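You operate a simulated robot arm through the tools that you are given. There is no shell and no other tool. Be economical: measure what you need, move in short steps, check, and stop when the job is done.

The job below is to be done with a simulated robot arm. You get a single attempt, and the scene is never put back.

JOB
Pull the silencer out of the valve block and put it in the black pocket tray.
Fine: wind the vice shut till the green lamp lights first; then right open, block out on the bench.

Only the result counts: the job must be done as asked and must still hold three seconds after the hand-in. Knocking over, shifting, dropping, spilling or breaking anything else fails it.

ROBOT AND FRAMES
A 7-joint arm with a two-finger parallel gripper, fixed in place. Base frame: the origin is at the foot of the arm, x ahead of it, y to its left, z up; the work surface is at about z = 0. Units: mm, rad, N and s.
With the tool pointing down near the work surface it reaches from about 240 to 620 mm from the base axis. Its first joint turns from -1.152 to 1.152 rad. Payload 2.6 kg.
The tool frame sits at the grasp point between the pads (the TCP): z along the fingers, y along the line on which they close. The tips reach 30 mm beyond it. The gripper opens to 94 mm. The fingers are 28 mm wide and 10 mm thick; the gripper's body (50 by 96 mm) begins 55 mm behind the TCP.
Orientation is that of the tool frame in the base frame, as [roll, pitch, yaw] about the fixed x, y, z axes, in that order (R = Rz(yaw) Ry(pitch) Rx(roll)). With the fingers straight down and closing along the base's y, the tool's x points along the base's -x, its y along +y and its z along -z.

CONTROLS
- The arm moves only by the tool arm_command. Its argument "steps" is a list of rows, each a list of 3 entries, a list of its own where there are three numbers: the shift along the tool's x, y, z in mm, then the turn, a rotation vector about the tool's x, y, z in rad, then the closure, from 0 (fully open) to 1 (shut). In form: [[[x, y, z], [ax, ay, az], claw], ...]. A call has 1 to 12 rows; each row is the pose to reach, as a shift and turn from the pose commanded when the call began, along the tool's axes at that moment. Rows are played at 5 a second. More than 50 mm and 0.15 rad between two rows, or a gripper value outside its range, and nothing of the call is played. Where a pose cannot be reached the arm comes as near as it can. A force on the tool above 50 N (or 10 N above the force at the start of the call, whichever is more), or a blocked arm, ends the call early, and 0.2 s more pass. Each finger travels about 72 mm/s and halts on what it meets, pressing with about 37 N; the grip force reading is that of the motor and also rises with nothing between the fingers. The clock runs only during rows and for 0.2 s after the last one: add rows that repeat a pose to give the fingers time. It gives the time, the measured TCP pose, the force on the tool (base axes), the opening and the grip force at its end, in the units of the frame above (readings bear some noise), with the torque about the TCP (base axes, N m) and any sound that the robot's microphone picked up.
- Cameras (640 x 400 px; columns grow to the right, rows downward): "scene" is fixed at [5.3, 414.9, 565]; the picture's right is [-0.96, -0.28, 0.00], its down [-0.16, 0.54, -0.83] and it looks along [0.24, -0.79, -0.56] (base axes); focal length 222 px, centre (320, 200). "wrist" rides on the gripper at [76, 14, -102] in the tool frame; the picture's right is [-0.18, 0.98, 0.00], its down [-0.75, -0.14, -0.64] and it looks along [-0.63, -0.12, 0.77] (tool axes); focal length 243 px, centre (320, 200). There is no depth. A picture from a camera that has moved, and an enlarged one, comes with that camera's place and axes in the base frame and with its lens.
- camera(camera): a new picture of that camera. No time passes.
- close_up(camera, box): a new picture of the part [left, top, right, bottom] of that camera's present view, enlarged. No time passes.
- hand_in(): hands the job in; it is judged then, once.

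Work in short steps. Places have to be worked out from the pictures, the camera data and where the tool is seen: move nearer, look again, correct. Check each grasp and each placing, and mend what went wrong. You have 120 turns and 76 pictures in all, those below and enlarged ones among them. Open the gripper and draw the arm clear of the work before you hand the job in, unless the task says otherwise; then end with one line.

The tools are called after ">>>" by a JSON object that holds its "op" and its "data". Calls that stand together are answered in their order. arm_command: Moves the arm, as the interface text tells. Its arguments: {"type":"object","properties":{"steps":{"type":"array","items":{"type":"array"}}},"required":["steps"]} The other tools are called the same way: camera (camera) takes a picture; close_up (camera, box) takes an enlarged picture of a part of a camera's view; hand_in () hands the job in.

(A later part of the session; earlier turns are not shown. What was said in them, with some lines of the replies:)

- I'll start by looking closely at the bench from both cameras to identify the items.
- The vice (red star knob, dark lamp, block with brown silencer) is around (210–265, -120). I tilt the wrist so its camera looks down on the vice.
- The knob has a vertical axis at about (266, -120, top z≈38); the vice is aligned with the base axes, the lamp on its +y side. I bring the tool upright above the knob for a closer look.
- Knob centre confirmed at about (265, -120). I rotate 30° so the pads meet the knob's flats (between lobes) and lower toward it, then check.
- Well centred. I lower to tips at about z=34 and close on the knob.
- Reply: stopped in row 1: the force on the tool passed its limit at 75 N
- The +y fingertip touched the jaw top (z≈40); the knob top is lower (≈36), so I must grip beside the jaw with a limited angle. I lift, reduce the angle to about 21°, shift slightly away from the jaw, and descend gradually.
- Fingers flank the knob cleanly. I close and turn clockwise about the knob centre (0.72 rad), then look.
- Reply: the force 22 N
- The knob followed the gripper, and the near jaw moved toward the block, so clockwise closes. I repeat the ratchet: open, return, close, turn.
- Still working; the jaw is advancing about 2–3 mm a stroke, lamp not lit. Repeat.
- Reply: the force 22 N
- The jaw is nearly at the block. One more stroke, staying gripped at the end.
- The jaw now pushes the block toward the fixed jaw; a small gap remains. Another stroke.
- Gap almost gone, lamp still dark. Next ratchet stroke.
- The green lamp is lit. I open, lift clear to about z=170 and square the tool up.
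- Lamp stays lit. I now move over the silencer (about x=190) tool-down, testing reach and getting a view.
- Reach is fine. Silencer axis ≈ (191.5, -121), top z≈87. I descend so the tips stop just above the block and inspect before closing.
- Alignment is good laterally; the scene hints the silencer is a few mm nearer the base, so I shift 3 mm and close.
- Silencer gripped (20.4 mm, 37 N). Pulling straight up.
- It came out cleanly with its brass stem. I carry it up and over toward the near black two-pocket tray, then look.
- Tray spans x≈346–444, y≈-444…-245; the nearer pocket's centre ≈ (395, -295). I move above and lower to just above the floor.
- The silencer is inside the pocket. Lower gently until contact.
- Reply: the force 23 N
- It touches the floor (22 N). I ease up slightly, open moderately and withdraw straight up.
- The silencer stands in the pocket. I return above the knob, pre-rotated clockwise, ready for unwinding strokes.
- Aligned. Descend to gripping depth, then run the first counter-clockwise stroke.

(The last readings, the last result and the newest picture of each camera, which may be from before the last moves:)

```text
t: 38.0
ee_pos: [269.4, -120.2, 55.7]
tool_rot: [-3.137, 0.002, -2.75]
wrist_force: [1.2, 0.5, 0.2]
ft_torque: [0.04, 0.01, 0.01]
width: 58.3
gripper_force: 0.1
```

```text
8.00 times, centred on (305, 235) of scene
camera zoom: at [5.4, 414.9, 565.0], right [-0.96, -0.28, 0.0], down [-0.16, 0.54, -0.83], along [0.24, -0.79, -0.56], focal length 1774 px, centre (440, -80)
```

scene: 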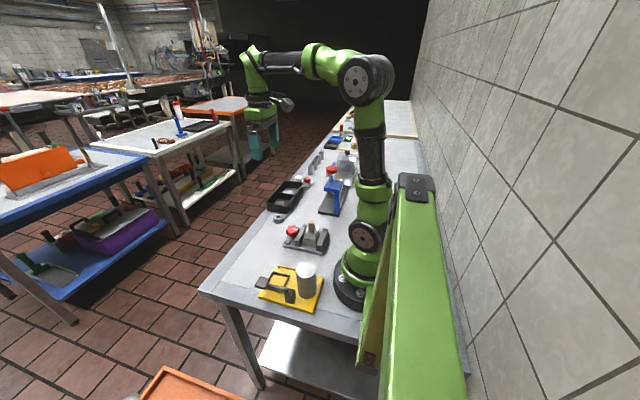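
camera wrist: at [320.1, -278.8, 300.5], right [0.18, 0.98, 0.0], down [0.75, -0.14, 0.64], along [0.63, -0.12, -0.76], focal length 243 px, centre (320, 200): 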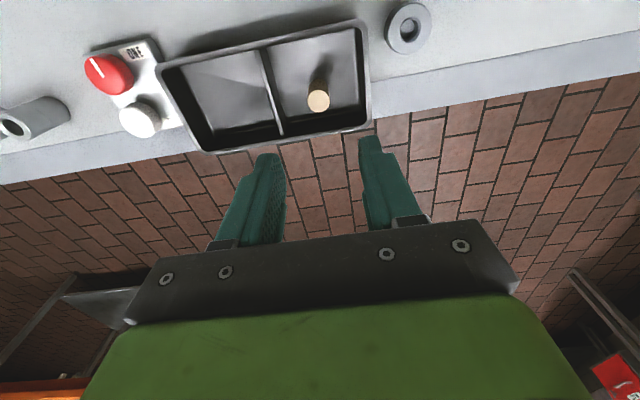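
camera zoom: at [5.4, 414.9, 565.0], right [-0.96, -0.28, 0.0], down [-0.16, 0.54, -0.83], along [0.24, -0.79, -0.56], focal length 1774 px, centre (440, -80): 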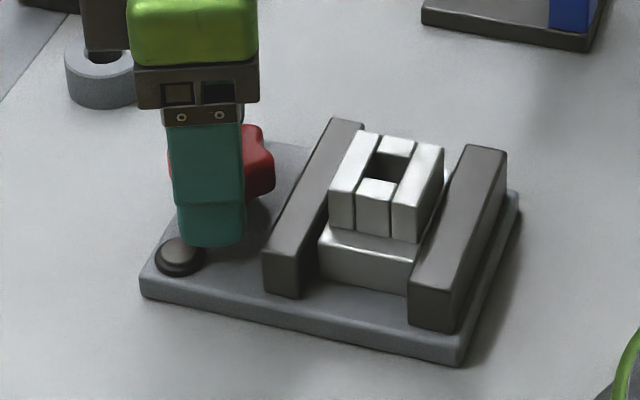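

Lamp went out and the jaw is opening. Continue the unwinding ratchet, two cycles.

>>> {"op": "arm_command", "data": {"steps": [[[0.06, 0.75, 0], [0, 0, 0.15], 0.38], [[0.22, 0.02, 0], [0, 0, 0.3], 0.38], [[0.5, -0.67, 0], [0, 0, 0.45], 0.38], [[0.87, -1.32, 0], [0, 0, 0.6], 0.38], [[1.3, -1.9, 0], [0, 0, 0.75], 0.38], [[1.3, -1.9, 0], [0, 0, 0.75], 0.7], [[0.87, -1.32, 0], [0, 0, 0.6], 0.7], [[0.5, -0.67, 0], [0, 0, 0.45], 0.7], [[0.22, 0.02, 0], [0, 0, 0.3], 0.7], [[0.06, 0.75, 0], [0, 0, 0.15], 0.7], [[0, 1.5, 0], [0, 0, 0], 0.7], [[0, 1.5, 0], [0, 0, 0], 0.38]]}}

>>> {"op": "arm_command", "data": {"steps": [[[0.06, -0.75, 0], [0, 0, 0.15], 0.38], [[0.22, -1.48, 0], [0, 0, 0.3], 0.38], [[0.5, -2.17, 0], [0, 0, 0.45], 0.38], [[0.87, -2.82, 0], [0, 0, 0.6], 0.38], [[1.3, -3.4, 0], [0, 0, 0.75], 0.38], [[1.3, -3.4, 0], [0, 0, 0.75], 0.7], [[0.87, -2.82, 0], [0, 0, 0.6], 0.7], [[0.5, -2.17, 0], [0, 0, 0.45], 0.7], [[0.22, -1.48, 0], [0, 0, 0.3], 0.7], [[0.06, -0.75, 0], [0, 0, 0.15], 0.7], [[0, 0, 0], [0, 0, 0], 0.7], [[0, 0, 0], [0, 0, 0], 0.38]]}}

>>> {"op": "close_up", "data": {"camera": "scene", "box": [275, 210, 335, 260]}}

```text
t: 40.6
ee_pos: [266.7, -118.8, 56.8]
tool_rot: [-3.139, 0.004, -2.748]
wrist_force: [-0.4, -0.3, 0.0]
ft_torque: [0.01, -0.01, -0.02]
width: 58.3
gripper_force: 0.1
```

```text
t: 43.2
ee_pos: [268.8, -119.3, 55.8]
tool_rot: [-3.137, 0.003, -2.748]
wrist_force: [-0.1, -0.2, 0.1]
ft_torque: [0.01, -0.02, 0.02]
width: 58.2
gripper_force: 0.1
```

```text
8.00 times, centred on (305, 235) of scene
camera zoom: at [5.3, 414.9, 565.0], right [-0.96, -0.28, 0.0], down [-0.16, 0.54, -0.83], along [0.24, -0.79, -0.56], focal length 1774 px, centre (440, -80)
```

zoom: 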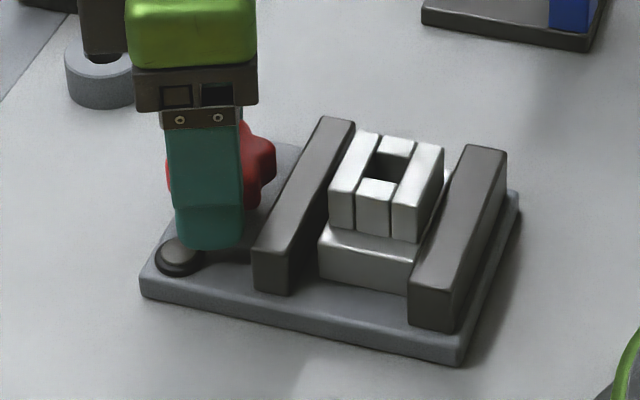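

Opening nicely. Two more cycles.

>>> {"op": "arm_command", "data": {"steps": [[[-0.94, -0.75, 0], [0, 0, 0.15], 0.38], [[-0.78, -1.48, 0], [0, 0, 0.3], 0.38], [[-0.5, -2.17, 0], [0, 0, 0.45], 0.38], [[-0.13, -2.82, 0], [0, 0, 0.6], 0.38], [[0.3, -3.4, 0], [0, 0, 0.75], 0.38], [[0.3, -3.4, 0], [0, 0, 0.75], 0.7], [[-0.13, -2.82, 0], [0, 0, 0.6], 0.7], [[-0.5, -2.17, 0], [0, 0, 0.45], 0.7], [[-0.78, -1.48, 0], [0, 0, 0.3], 0.7], [[-0.94, -0.75, 0], [0, 0, 0.15], 0.7], [[-1, 0, 0], [0, 0, 0], 0.7], [[-1, 0, 0], [0, 0, 0], 0.38]]}}

>>> {"op": "arm_command", "data": {"steps": [[[0.06, -0.75, 0], [0, 0, 0.15], 0.38], [[0.22, -1.48, 0], [0, 0, 0.3], 0.38], [[0.5, -2.17, 0], [0, 0, 0.45], 0.38], [[0.87, -2.82, 0], [0, 0, 0.6], 0.38], [[1.3, -3.4, 0], [0, 0, 0.75], 0.38], [[1.3, -3.4, 0], [0, 0, 0.75], 0.7], [[0.87, -2.82, 0], [0, 0, 0.6], 0.7], [[0.5, -2.17, 0], [0, 0, 0.45], 0.7], [[0.22, -1.48, 0], [0, 0, 0.3], 0.7], [[0.06, -0.75, 0], [0, 0, 0.15], 0.7], [[0, 0, 0], [0, 0, 0], 0.7], [[0, 0, 0], [0, 0, 0], 0.38]]}}

>>> {"op": "close_up", "data": {"camera": "scene", "box": [275, 210, 335, 260]}}

>>> {"op": "close_up", "data": {"camera": "wrist", "box": [160, 40, 480, 240]}}

```text
t: 45.8
ee_pos: [270.6, -117.8, 55.8]
tool_rot: [-3.139, 0.004, -2.751]
wrist_force: [-0.4, -0.7, -0.1]
ft_torque: [-0.03, 0.02, 0.03]
width: 58.6
gripper_force: 0.0
```

```text
t: 48.4
ee_pos: [269.3, -117.2, 55.0]
tool_rot: [-3.139, 0.003, -2.75]
wrist_force: [-0.3, 0.2, 0.2]
ft_torque: [-0.01, 0.01, 0.01]
width: 58.3
gripper_force: 0.0
```

```text
8.00 times, centred on (305, 235) of scene
camera zoom: at [5.3, 414.9, 565.0], right [-0.96, -0.28, 0.0], down [-0.16, 0.54, -0.83], along [0.24, -0.79, -0.56], focal length 1774 px, centre (440, -80)
```

zoom: 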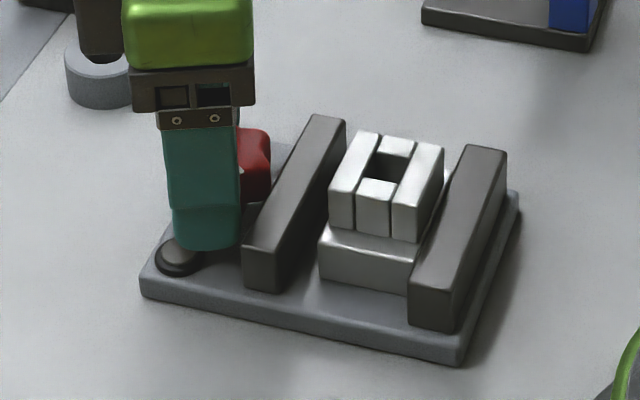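

```text
2.00 times, centred on (320, 140) of wrist
camera zoom: at [193.9, -133.6, 157.7], right [-0.21, 0.98, 0.0], down [0.75, 0.16, 0.64], along [0.63, 0.13, -0.76], focal length 485 px, centre (320, 320)
```

zoom: 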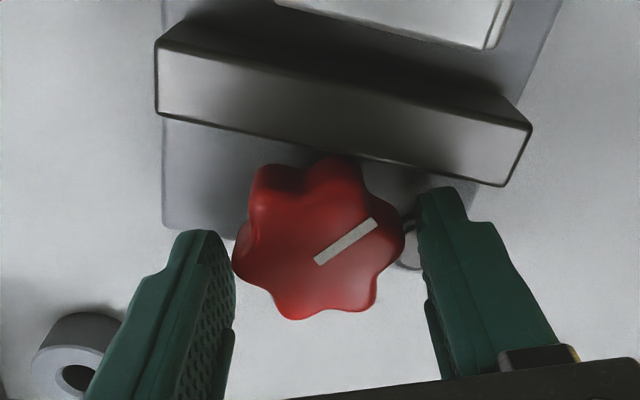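

The jaw is about one stroke short of where it began. I continue with the grip shifted a bit further from the jaw for clearance.

>>> {"op": "arm_command", "data": {"steps": [[[-2.9, -1.2, 0], [0, 0, 0.15], 0.38], [[-2.64, -2.36, 0], [0, 0, 0.3], 0.38], [[-2.2, -3.48, 0], [0, 0, 0.45], 0.38], [[-1.6, -4.52, 0], [0, 0, 0.6], 0.38], [[-0.85, -5.45, 0], [0, 0, 0.75], 0.38], [[-0.85, -5.45, 0], [0, 0, 0.75], 0.7], [[-1.6, -4.52, 0], [0, 0, 0.6], 0.7], [[-2.2, -3.48, 0], [0, 0, 0.45], 0.7], [[-2.64, -2.36, 0], [0, 0, 0.3], 0.7], [[-2.9, -1.2, 0], [0, 0, 0.15], 0.7], [[-3, -0.24, 0], [0, 0, 0.03], 0.7], [[-3, -0.24, 0], [0, 0, 0.03], 0.38]]}}

>>> {"op": "close_up", "data": {"camera": "wrist", "box": [160, 40, 480, 240]}}

>>> {"op": "close_up", "data": {"camera": "scene", "box": [275, 210, 335, 260]}}

```text
t: 51.0
ee_pos: [272.7, -116.9, 55.5]
tool_rot: [-3.138, 0.004, -2.776]
wrist_force: [-0.4, 0.3, -0.2]
ft_torque: [0.0, -0.01, -0.03]
width: 58.4
gripper_force: 0.1
```

```text
2.00 times, centred on (320, 140) of wrist
camera zoom: at [196.4, -130.1, 157.4], right [-0.18, 0.98, 0.0], down [0.75, 0.14, 0.64], along [0.63, 0.11, -0.76], focal length 485 px, centre (320, 320)
```

zoom: 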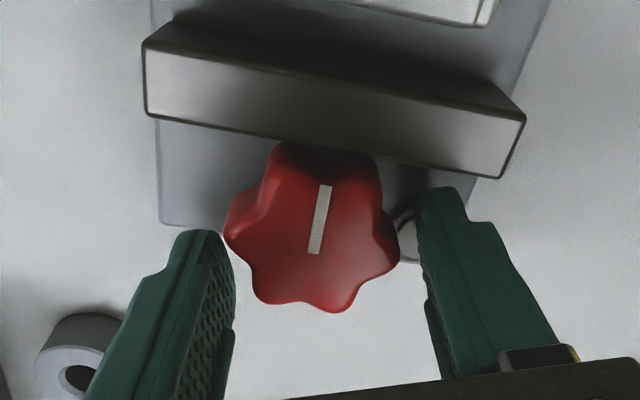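

```text
8.00 times, centred on (305, 235) of scene
camera zoom: at [5.3, 414.9, 565.0], right [-0.96, -0.28, 0.0], down [-0.16, 0.54, -0.83], along [0.24, -0.79, -0.56], focal length 1774 px, centre (440, -80)
```

zoom: 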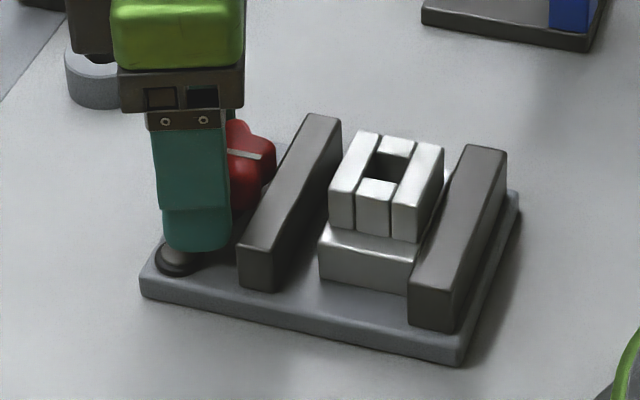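

Back at the starting jaw position and mark angle. I try one more opening stroke to see whether the vice opens further.

>>> {"op": "arm_command", "data": {"steps": [[[0.09, -1.2, 0], [0, 0, 0.15], 0.38], [[0.36, -2.36, 0], [0, 0, 0.3], 0.38], [[0.8, -3.48, 0], [0, 0, 0.45], 0.38], [[1.4, -4.52, 0], [0, 0, 0.6], 0.38], [[2.15, -5.45, 0], [0, 0, 0.75], 0.38], [[2.15, -5.45, 0], [0, 0, 0.75], 0.7], [[1.4, -4.52, 0], [0, 0, 0.6], 0.7], [[0.8, -3.48, 0], [0, 0, 0.45], 0.7], [[0.36, -2.36, 0], [0, 0, 0.3], 0.7], [[0.09, -1.2, 0], [0, 0, 0.15], 0.7], [[0, 0, 0], [0, 0, 0], 0.7], [[0, 0, 0], [0, 0, 0], 0.38]]}}

>>> {"op": "close_up", "data": {"camera": "wrist", "box": [160, 40, 480, 240]}}

```text
t: 53.6
ee_pos: [271.8, -115.9, 54.8]
tool_rot: [-3.137, 0.003, -2.778]
wrist_force: [0.0, 0.2, 0.8]
ft_torque: [-0.02, -0.01, -0.01]
width: 58.3
gripper_force: 0.2
```

```text
2.00 times, centred on (320, 140) of wrist
camera zoom: at [196.2, -130.4, 157.4], right [-0.18, 0.98, 0.0], down [0.75, 0.14, 0.64], along [0.63, 0.11, -0.76], focal length 485 px, centre (320, 320)
```

zoom: 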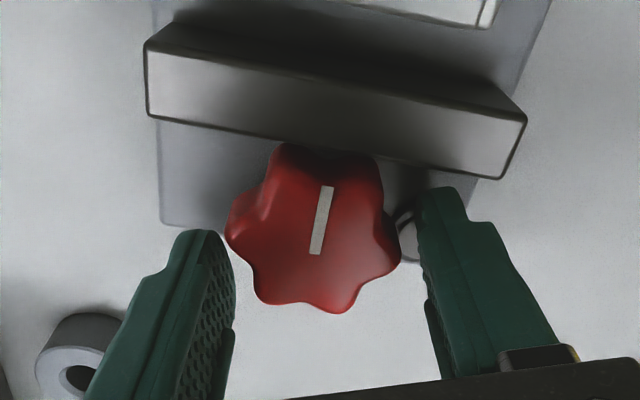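

The knob did not move further: it is at its stop, fully open. I lift clear and move over the block to look.

>>> {"op": "arm_command", "data": {"steps": [[[0, 0, -30], [0, 0, 0], 0.38], [[0, 0, -60], [0, 0, 0.12], 0.2], [[0, 0, -90], [0, 0, 0.24], 0], [[0, 0, -115], [0, 0, 0.363], 0], [[33, 15, -125], [0, 0, 0.363], 0], [[71, 25, -125], [0, 0, 0.363], 0], [[71, 25, -125], [0, 0, 0.363], 0]]}}

>>> {"op": "close_up", "data": {"camera": "wrist", "box": [200, 0, 440, 160]}}

>>> {"op": "close_up", "data": {"camera": "scene", "box": [285, 210, 345, 260]}}

```text
t: 55.2
ee_pos: [196.5, -118.1, 180.5]
tool_rot: [-3.14, 0.004, 3.138]
wrist_force: [-0.4, 0.1, -0.1]
ft_torque: [-0.01, -0.03, 0.0]
width: 93.8
gripper_force: 0.2
```

```text
2.50 times, centred on (320, 80) of wrist
camera zoom: at [120.4, -103.6, 281.9], right [0.19, 0.98, 0.0], down [0.75, -0.14, 0.64], along [0.63, -0.12, -0.76], focal length 606 px, centre (320, 500)
```

zoom: 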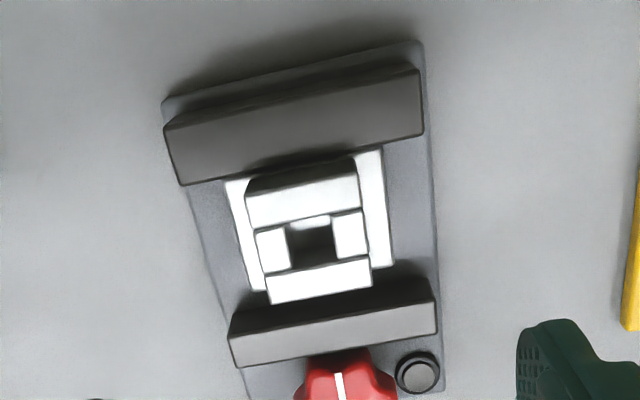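

```text
8.00 times, centred on (315, 235) of scene
camera zoom: at [5.3, 414.9, 565.0], right [-0.96, -0.28, 0.0], down [-0.16, 0.54, -0.83], along [0.24, -0.79, -0.56], focal length 1774 px, centre (360, -80)
```

zoom: 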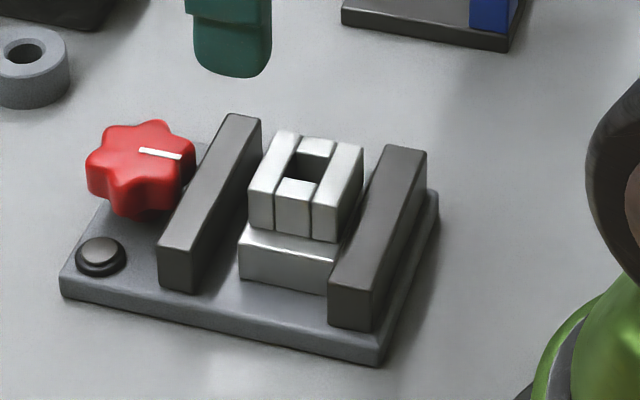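

Vice gap ≈ x 164–215; block's narrower upper part ≈ 40 mm in y centred (190, -120), stepping wider below. I descend with fingers either side of the upper part, tips above the step.

>>> {"op": "arm_command", "data": {"steps": [[[4, -1, 40], [0, 0, 0], 0.25], [[7, -2, 75], [0, 0, 0], 0.32], [[7, -2, 95], [0, 0, 0], 0.32], [[7, -2, 95], [0, 0, 0], 0.32]]}}

>>> {"op": "close_up", "data": {"camera": "wrist", "box": [180, 40, 460, 240]}}

>>> {"op": "close_up", "data": {"camera": "scene", "box": [285, 205, 345, 260]}}

```text
t: 56.2
ee_pos: [189.5, -120.6, 84.7]
tool_rot: [-3.14, 0.006, 3.138]
wrist_force: [-0.3, 0.0, 0.6]
ft_torque: [-0.02, 0.0, 0.01]
width: 64.0
gripper_force: 0.0
```

```text
2.00 times, centred on (320, 140) of wrist
camera zoom: at [113.5, -105.9, 186.7], right [0.19, 0.98, 0.0], down [0.75, -0.14, 0.65], along [0.63, -0.12, -0.76], focal length 485 px, centre (320, 320)
```

zoom: 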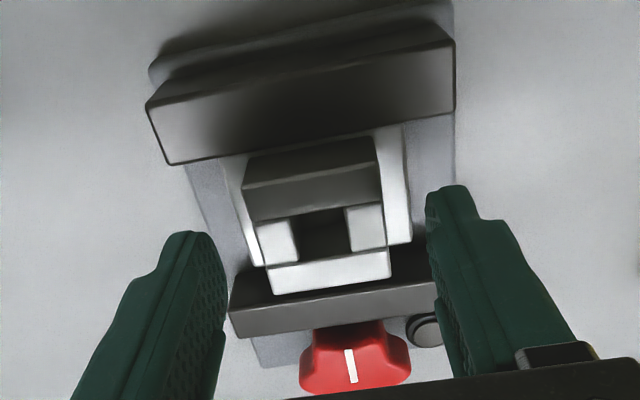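

```text
7.27 times, centred on (315, 232) of scene
camera zoom: at [5.3, 414.9, 565.0], right [-0.96, -0.28, 0.0], down [-0.16, 0.54, -0.83], along [0.24, -0.79, -0.56], focal length 1612 px, centre (356, -36)
```

zoom: 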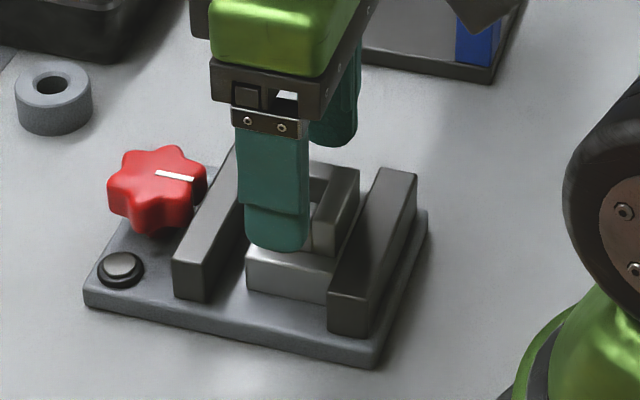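

Laterally centred; the finger sits ~5 mm toward +x of block centre, so I shift 4 mm, descend 16 mm and close.

>>> {"op": "arm_command", "data": {"steps": [[[4, 0, 5], [0, 0, 0], 0.32], [[4, 0, 11], [0, 0, 0], 0.32], [[4, 0, 16], [0, 0, 0], 0.32], [[4, 0, 16], [0, 0, 0], 0.5], [[4, 0, 16], [0, 0, 0], 0.8], [[4, 0, 16], [0, 0, 0], 0.8], [[4, 0, 16], [0, 0, 0], 0.8]]}}

>>> {"op": "close_up", "data": {"camera": "scene", "box": [285, 205, 345, 260]}}

```text
t: 57.8
ee_pos: [189.3, -123.0, 70.0]
tool_rot: [-3.14, 0.002, 3.139]
wrist_force: [-0.2, -0.1, 0.1]
ft_torque: [0.01, 0.0, 0.0]
width: 39.8
gripper_force: 37.0
out of reach, approached as far as the arm can: row 3, 4, 5, 6, 7
```

```text
7.27 times, centred on (315, 232) of scene
camera zoom: at [5.3, 414.9, 565.0], right [-0.96, -0.28, 0.0], down [-0.16, 0.54, -0.83], along [0.24, -0.79, -0.56], focal length 1612 px, centre (356, -36)
```

zoom: 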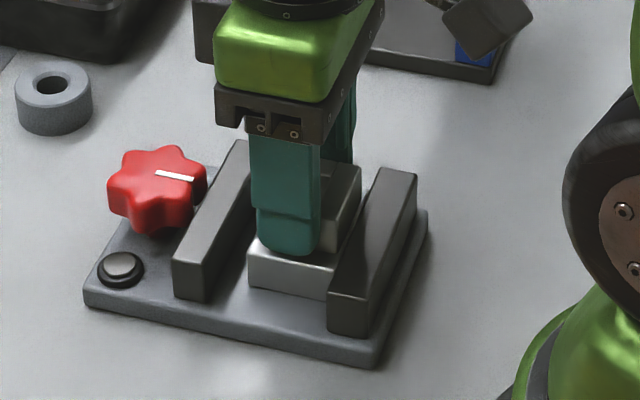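

Block gripped (39.8 mm, 37 N) at the edge of reach. I lift straight up in small rows, compensating the x command.

>>> {"op": "arm_command", "data": {"steps": [[[-5, 0, -4], [0, 0, 0], 0.8], [[-5, 0, -10], [0, 0, 0], 0.8], [[-5, 0, -20], [0, 0, 0], 0.8], [[-5, 0, -32], [0, 0, 0], 0.8], [[-5, 0, -50], [0, 0, 0], 0.8], [[-5, 0, -70], [0, 0, 0], 0.8], [[-5, 0, -80], [0, 0, 0], 0.8]]}}

>>> {"op": "close_up", "data": {"camera": "scene", "box": [275, 180, 345, 260]}}

>>> {"op": "camera", "data": {"camera": "wrist"}}

```text
t: 59.4
ee_pos: [193.6, -121.3, 150.1]
tool_rot: [-3.139, 0.003, 3.14]
wrist_force: [-0.2, 0.2, -1.7]
ft_torque: [-0.04, -0.01, 0.01]
width: 39.7
gripper_force: 36.4
```

```text
5.00 times, centred on (310, 220) of scene
camera zoom: at [5.4, 414.9, 565.0], right [-0.96, -0.28, 0.0], down [-0.16, 0.54, -0.83], along [0.24, -0.79, -0.56], focal length 1109 px, centre (370, 100)
```

zoom: 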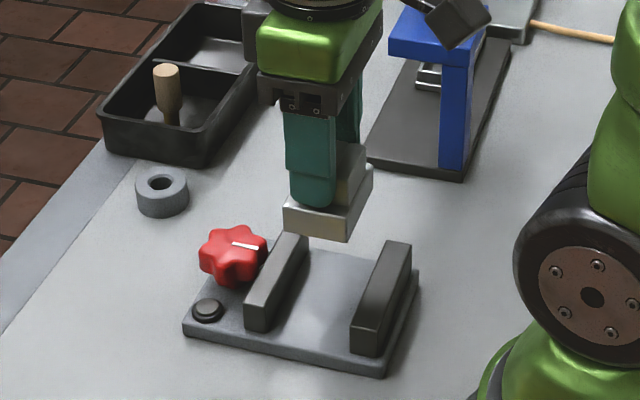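

```text
24 pictures are left
camera wrist: at [117.8, -107.1, 251.9], right [0.19, 0.98, 0.0], down [0.75, -0.14, 0.64], along [0.63, -0.12, -0.76], focal length 243 px, centre (320, 200)
```

wrist: 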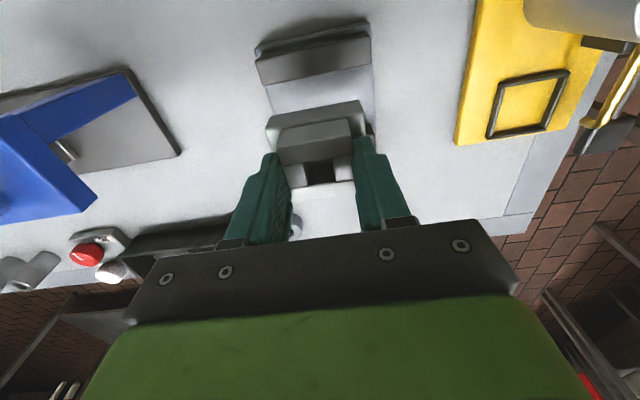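

Block is out, and the silencer still stands in the tray. I carry the block to the clear bench in front of the vice, ~ (338, -112), and lower partway.

>>> {"op": "arm_command", "data": {"steps": [[[-35, 2, 0], [0, 0, 0], 0.8], [[-70, 5, 0], [0, 0, 0], 0.8], [[-107, 8, 0], [0, 0, 0], 0.8], [[-144, 9, 0], [0, 0, 0], 0.8], [[-144, 9, 30], [0, 0, 0], 0.8], [[-144, 9, 60], [0, 0, 0], 0.8], [[-144, 9, 76], [0, 0, 0], 0.8], [[-144, 9, 76], [0, 0, 0], 0.8]]}}

>>> {"op": "close_up", "data": {"camera": "scene", "box": [255, 185, 335, 255]}}

```text
t: 61.2
ee_pos: [338.0, -111.9, 74.8]
tool_rot: [-3.139, 0.003, 3.138]
wrist_force: [0.2, -0.1, -2.1]
ft_torque: [-0.03, 0.02, 0.0]
width: 39.8
gripper_force: 37.2
```

```text
5.71 times, centred on (295, 220) of scene
camera zoom: at [5.4, 414.9, 565.0], right [-0.96, -0.28, 0.0], down [-0.16, 0.54, -0.83], along [0.24, -0.79, -0.56], focal length 1267 px, centre (463, 86)
```

zoom: 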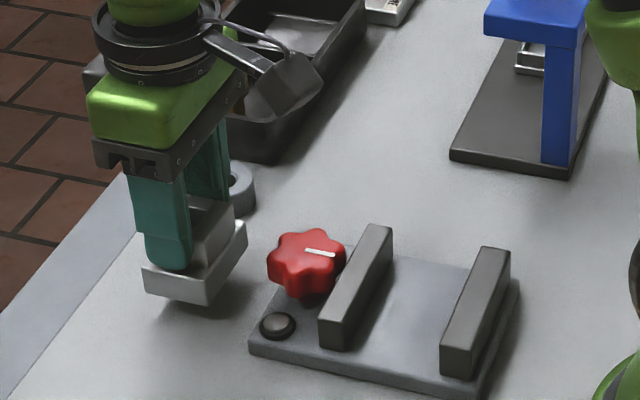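

The spot is clear. I lower in small steps until the block touches.

>>> {"op": "arm_command", "data": {"steps": [[[0, 0, 5], [0, 0, 0], 0.8], [[0, 0, 9], [0, 0, 0], 0.8], [[0, 0, 12], [0, 0, 0], 0.8], [[0, 0, 14], [0, 0, 0], 0.8]]}}

```text
t: 62.2
ee_pos: [338.1, -113.1, 60.8]
tool_rot: [-3.139, 0.005, 3.139]
wrist_force: [0.3, 0.3, -2.6]
ft_torque: [0.03, 0.02, -0.01]
width: 39.8
gripper_force: 37.5
```

No contact yet at z=60.8; continue in 1–1.5 mm rows.

>>> {"op": "arm_command", "data": {"steps": [[[0, 0, 1.5], [0, 0, 0], 0.8], [[0, 0, 3], [0, 0, 0], 0.8], [[0, 0, 3], [0, 0, 0], 0.8]]}}

>>> {"op": "close_up", "data": {"camera": "scene", "box": [255, 185, 335, 255]}}

```text
t: 63.0
ee_pos: [338.7, -113.9, 58.8]
tool_rot: [-3.139, 0.004, 3.139]
wrist_force: [-0.5, -0.5, -1.9]
ft_torque: [-0.01, 0.02, -0.01]
width: 39.9
gripper_force: 37.1
```

```text
5.71 times, centred on (295, 220) of scene
camera zoom: at [5.4, 414.9, 565.0], right [-0.96, -0.28, 0.0], down [-0.16, 0.54, -0.83], along [0.24, -0.79, -0.56], focal length 1267 px, centre (463, 86)
```

zoom: 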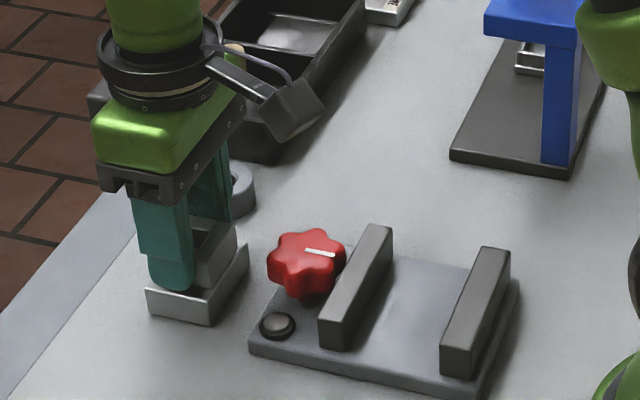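

Nearly down. A bit further.

>>> {"op": "arm_command", "data": {"steps": [[[0, 0, 1.2], [0, 0, 0], 0.8], [[0, 0, 2.4], [0, 0, 0], 0.8], [[0, 0, 2.4], [0, 0, 0], 0.8]]}}

```text
t: 63.8
ee_pos: [338.5, -113.1, 55.5]
tool_rot: [-3.14, 0.004, 3.138]
wrist_force: [-0.4, 0.2, 3.9]
ft_torque: [0.23, 0.24, 0.04]
width: 40.0
gripper_force: 37.0
```

Contact felt (force reversed). I release and withdraw upward.

>>> {"op": "arm_command", "data": {"steps": [[[0, 0, 0.3], [0, 0, 0], 0.8], [[0, 0, 0.3], [0, 0, 0], 0.5], [[0, 0, 0.3], [0, 0, 0], 0.4], [[0, 0, -15], [0, 0, 0], 0.4], [[0, 0, -50], [0, 0, 0], 0.4], [[0, 0, -95], [0, 0, 0], 0.3], [[0, 0, -140], [0, 0, 0], 0], [[0, 0, -180], [0, 0, 0], 0], [[0, 0, -180], [0, 0, 0], 0]]}}

>>> {"op": "camera", "data": {"camera": "wrist"}}

>>> {"op": "close_up", "data": {"camera": "scene", "box": [245, 150, 345, 260]}}

```text
t: 65.8
ee_pos: [338.1, -112.5, 236.3]
tool_rot: [-3.14, 0.004, 3.14]
wrist_force: [-0.4, 0.2, 0.5]
ft_torque: [-0.03, -0.01, -0.02]
width: 94.2
gripper_force: 0.1
```

```text
21 pictures are left
camera wrist: at [262.0, -97.8, 338.1], right [0.19, 0.98, 0.0], down [0.75, -0.14, 0.64], along [0.63, -0.12, -0.76], focal length 243 px, centre (320, 200)
```

wrist: 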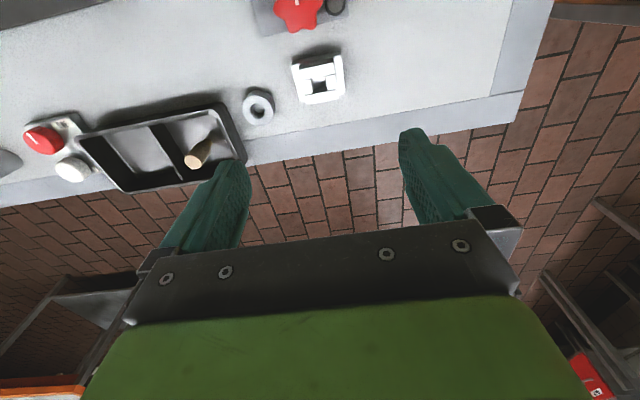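

```text
3.64 times, centred on (295, 205) of scene
camera zoom: at [5.3, 414.9, 565.0], right [-0.96, -0.28, 0.0], down [-0.16, 0.54, -0.83], along [0.24, -0.79, -0.56], focal length 806 px, centre (411, 182)
```

zoom: 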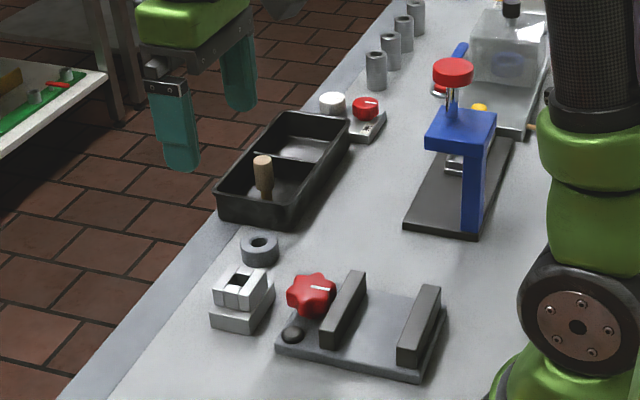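

The silencer stands upright in the black pocket tray. The vice is open to its stop, the block rests on the bench, and the arm is clear, so I'm handing in.

>>> {"op": "hand_in", "data": {}}

```text
The job is handed in.
```

I wound the vice shut until the green lamp lit, then pulled the silencer and put it in the black pocket tray; the vice is now wound fully open and the block is out on the bench.
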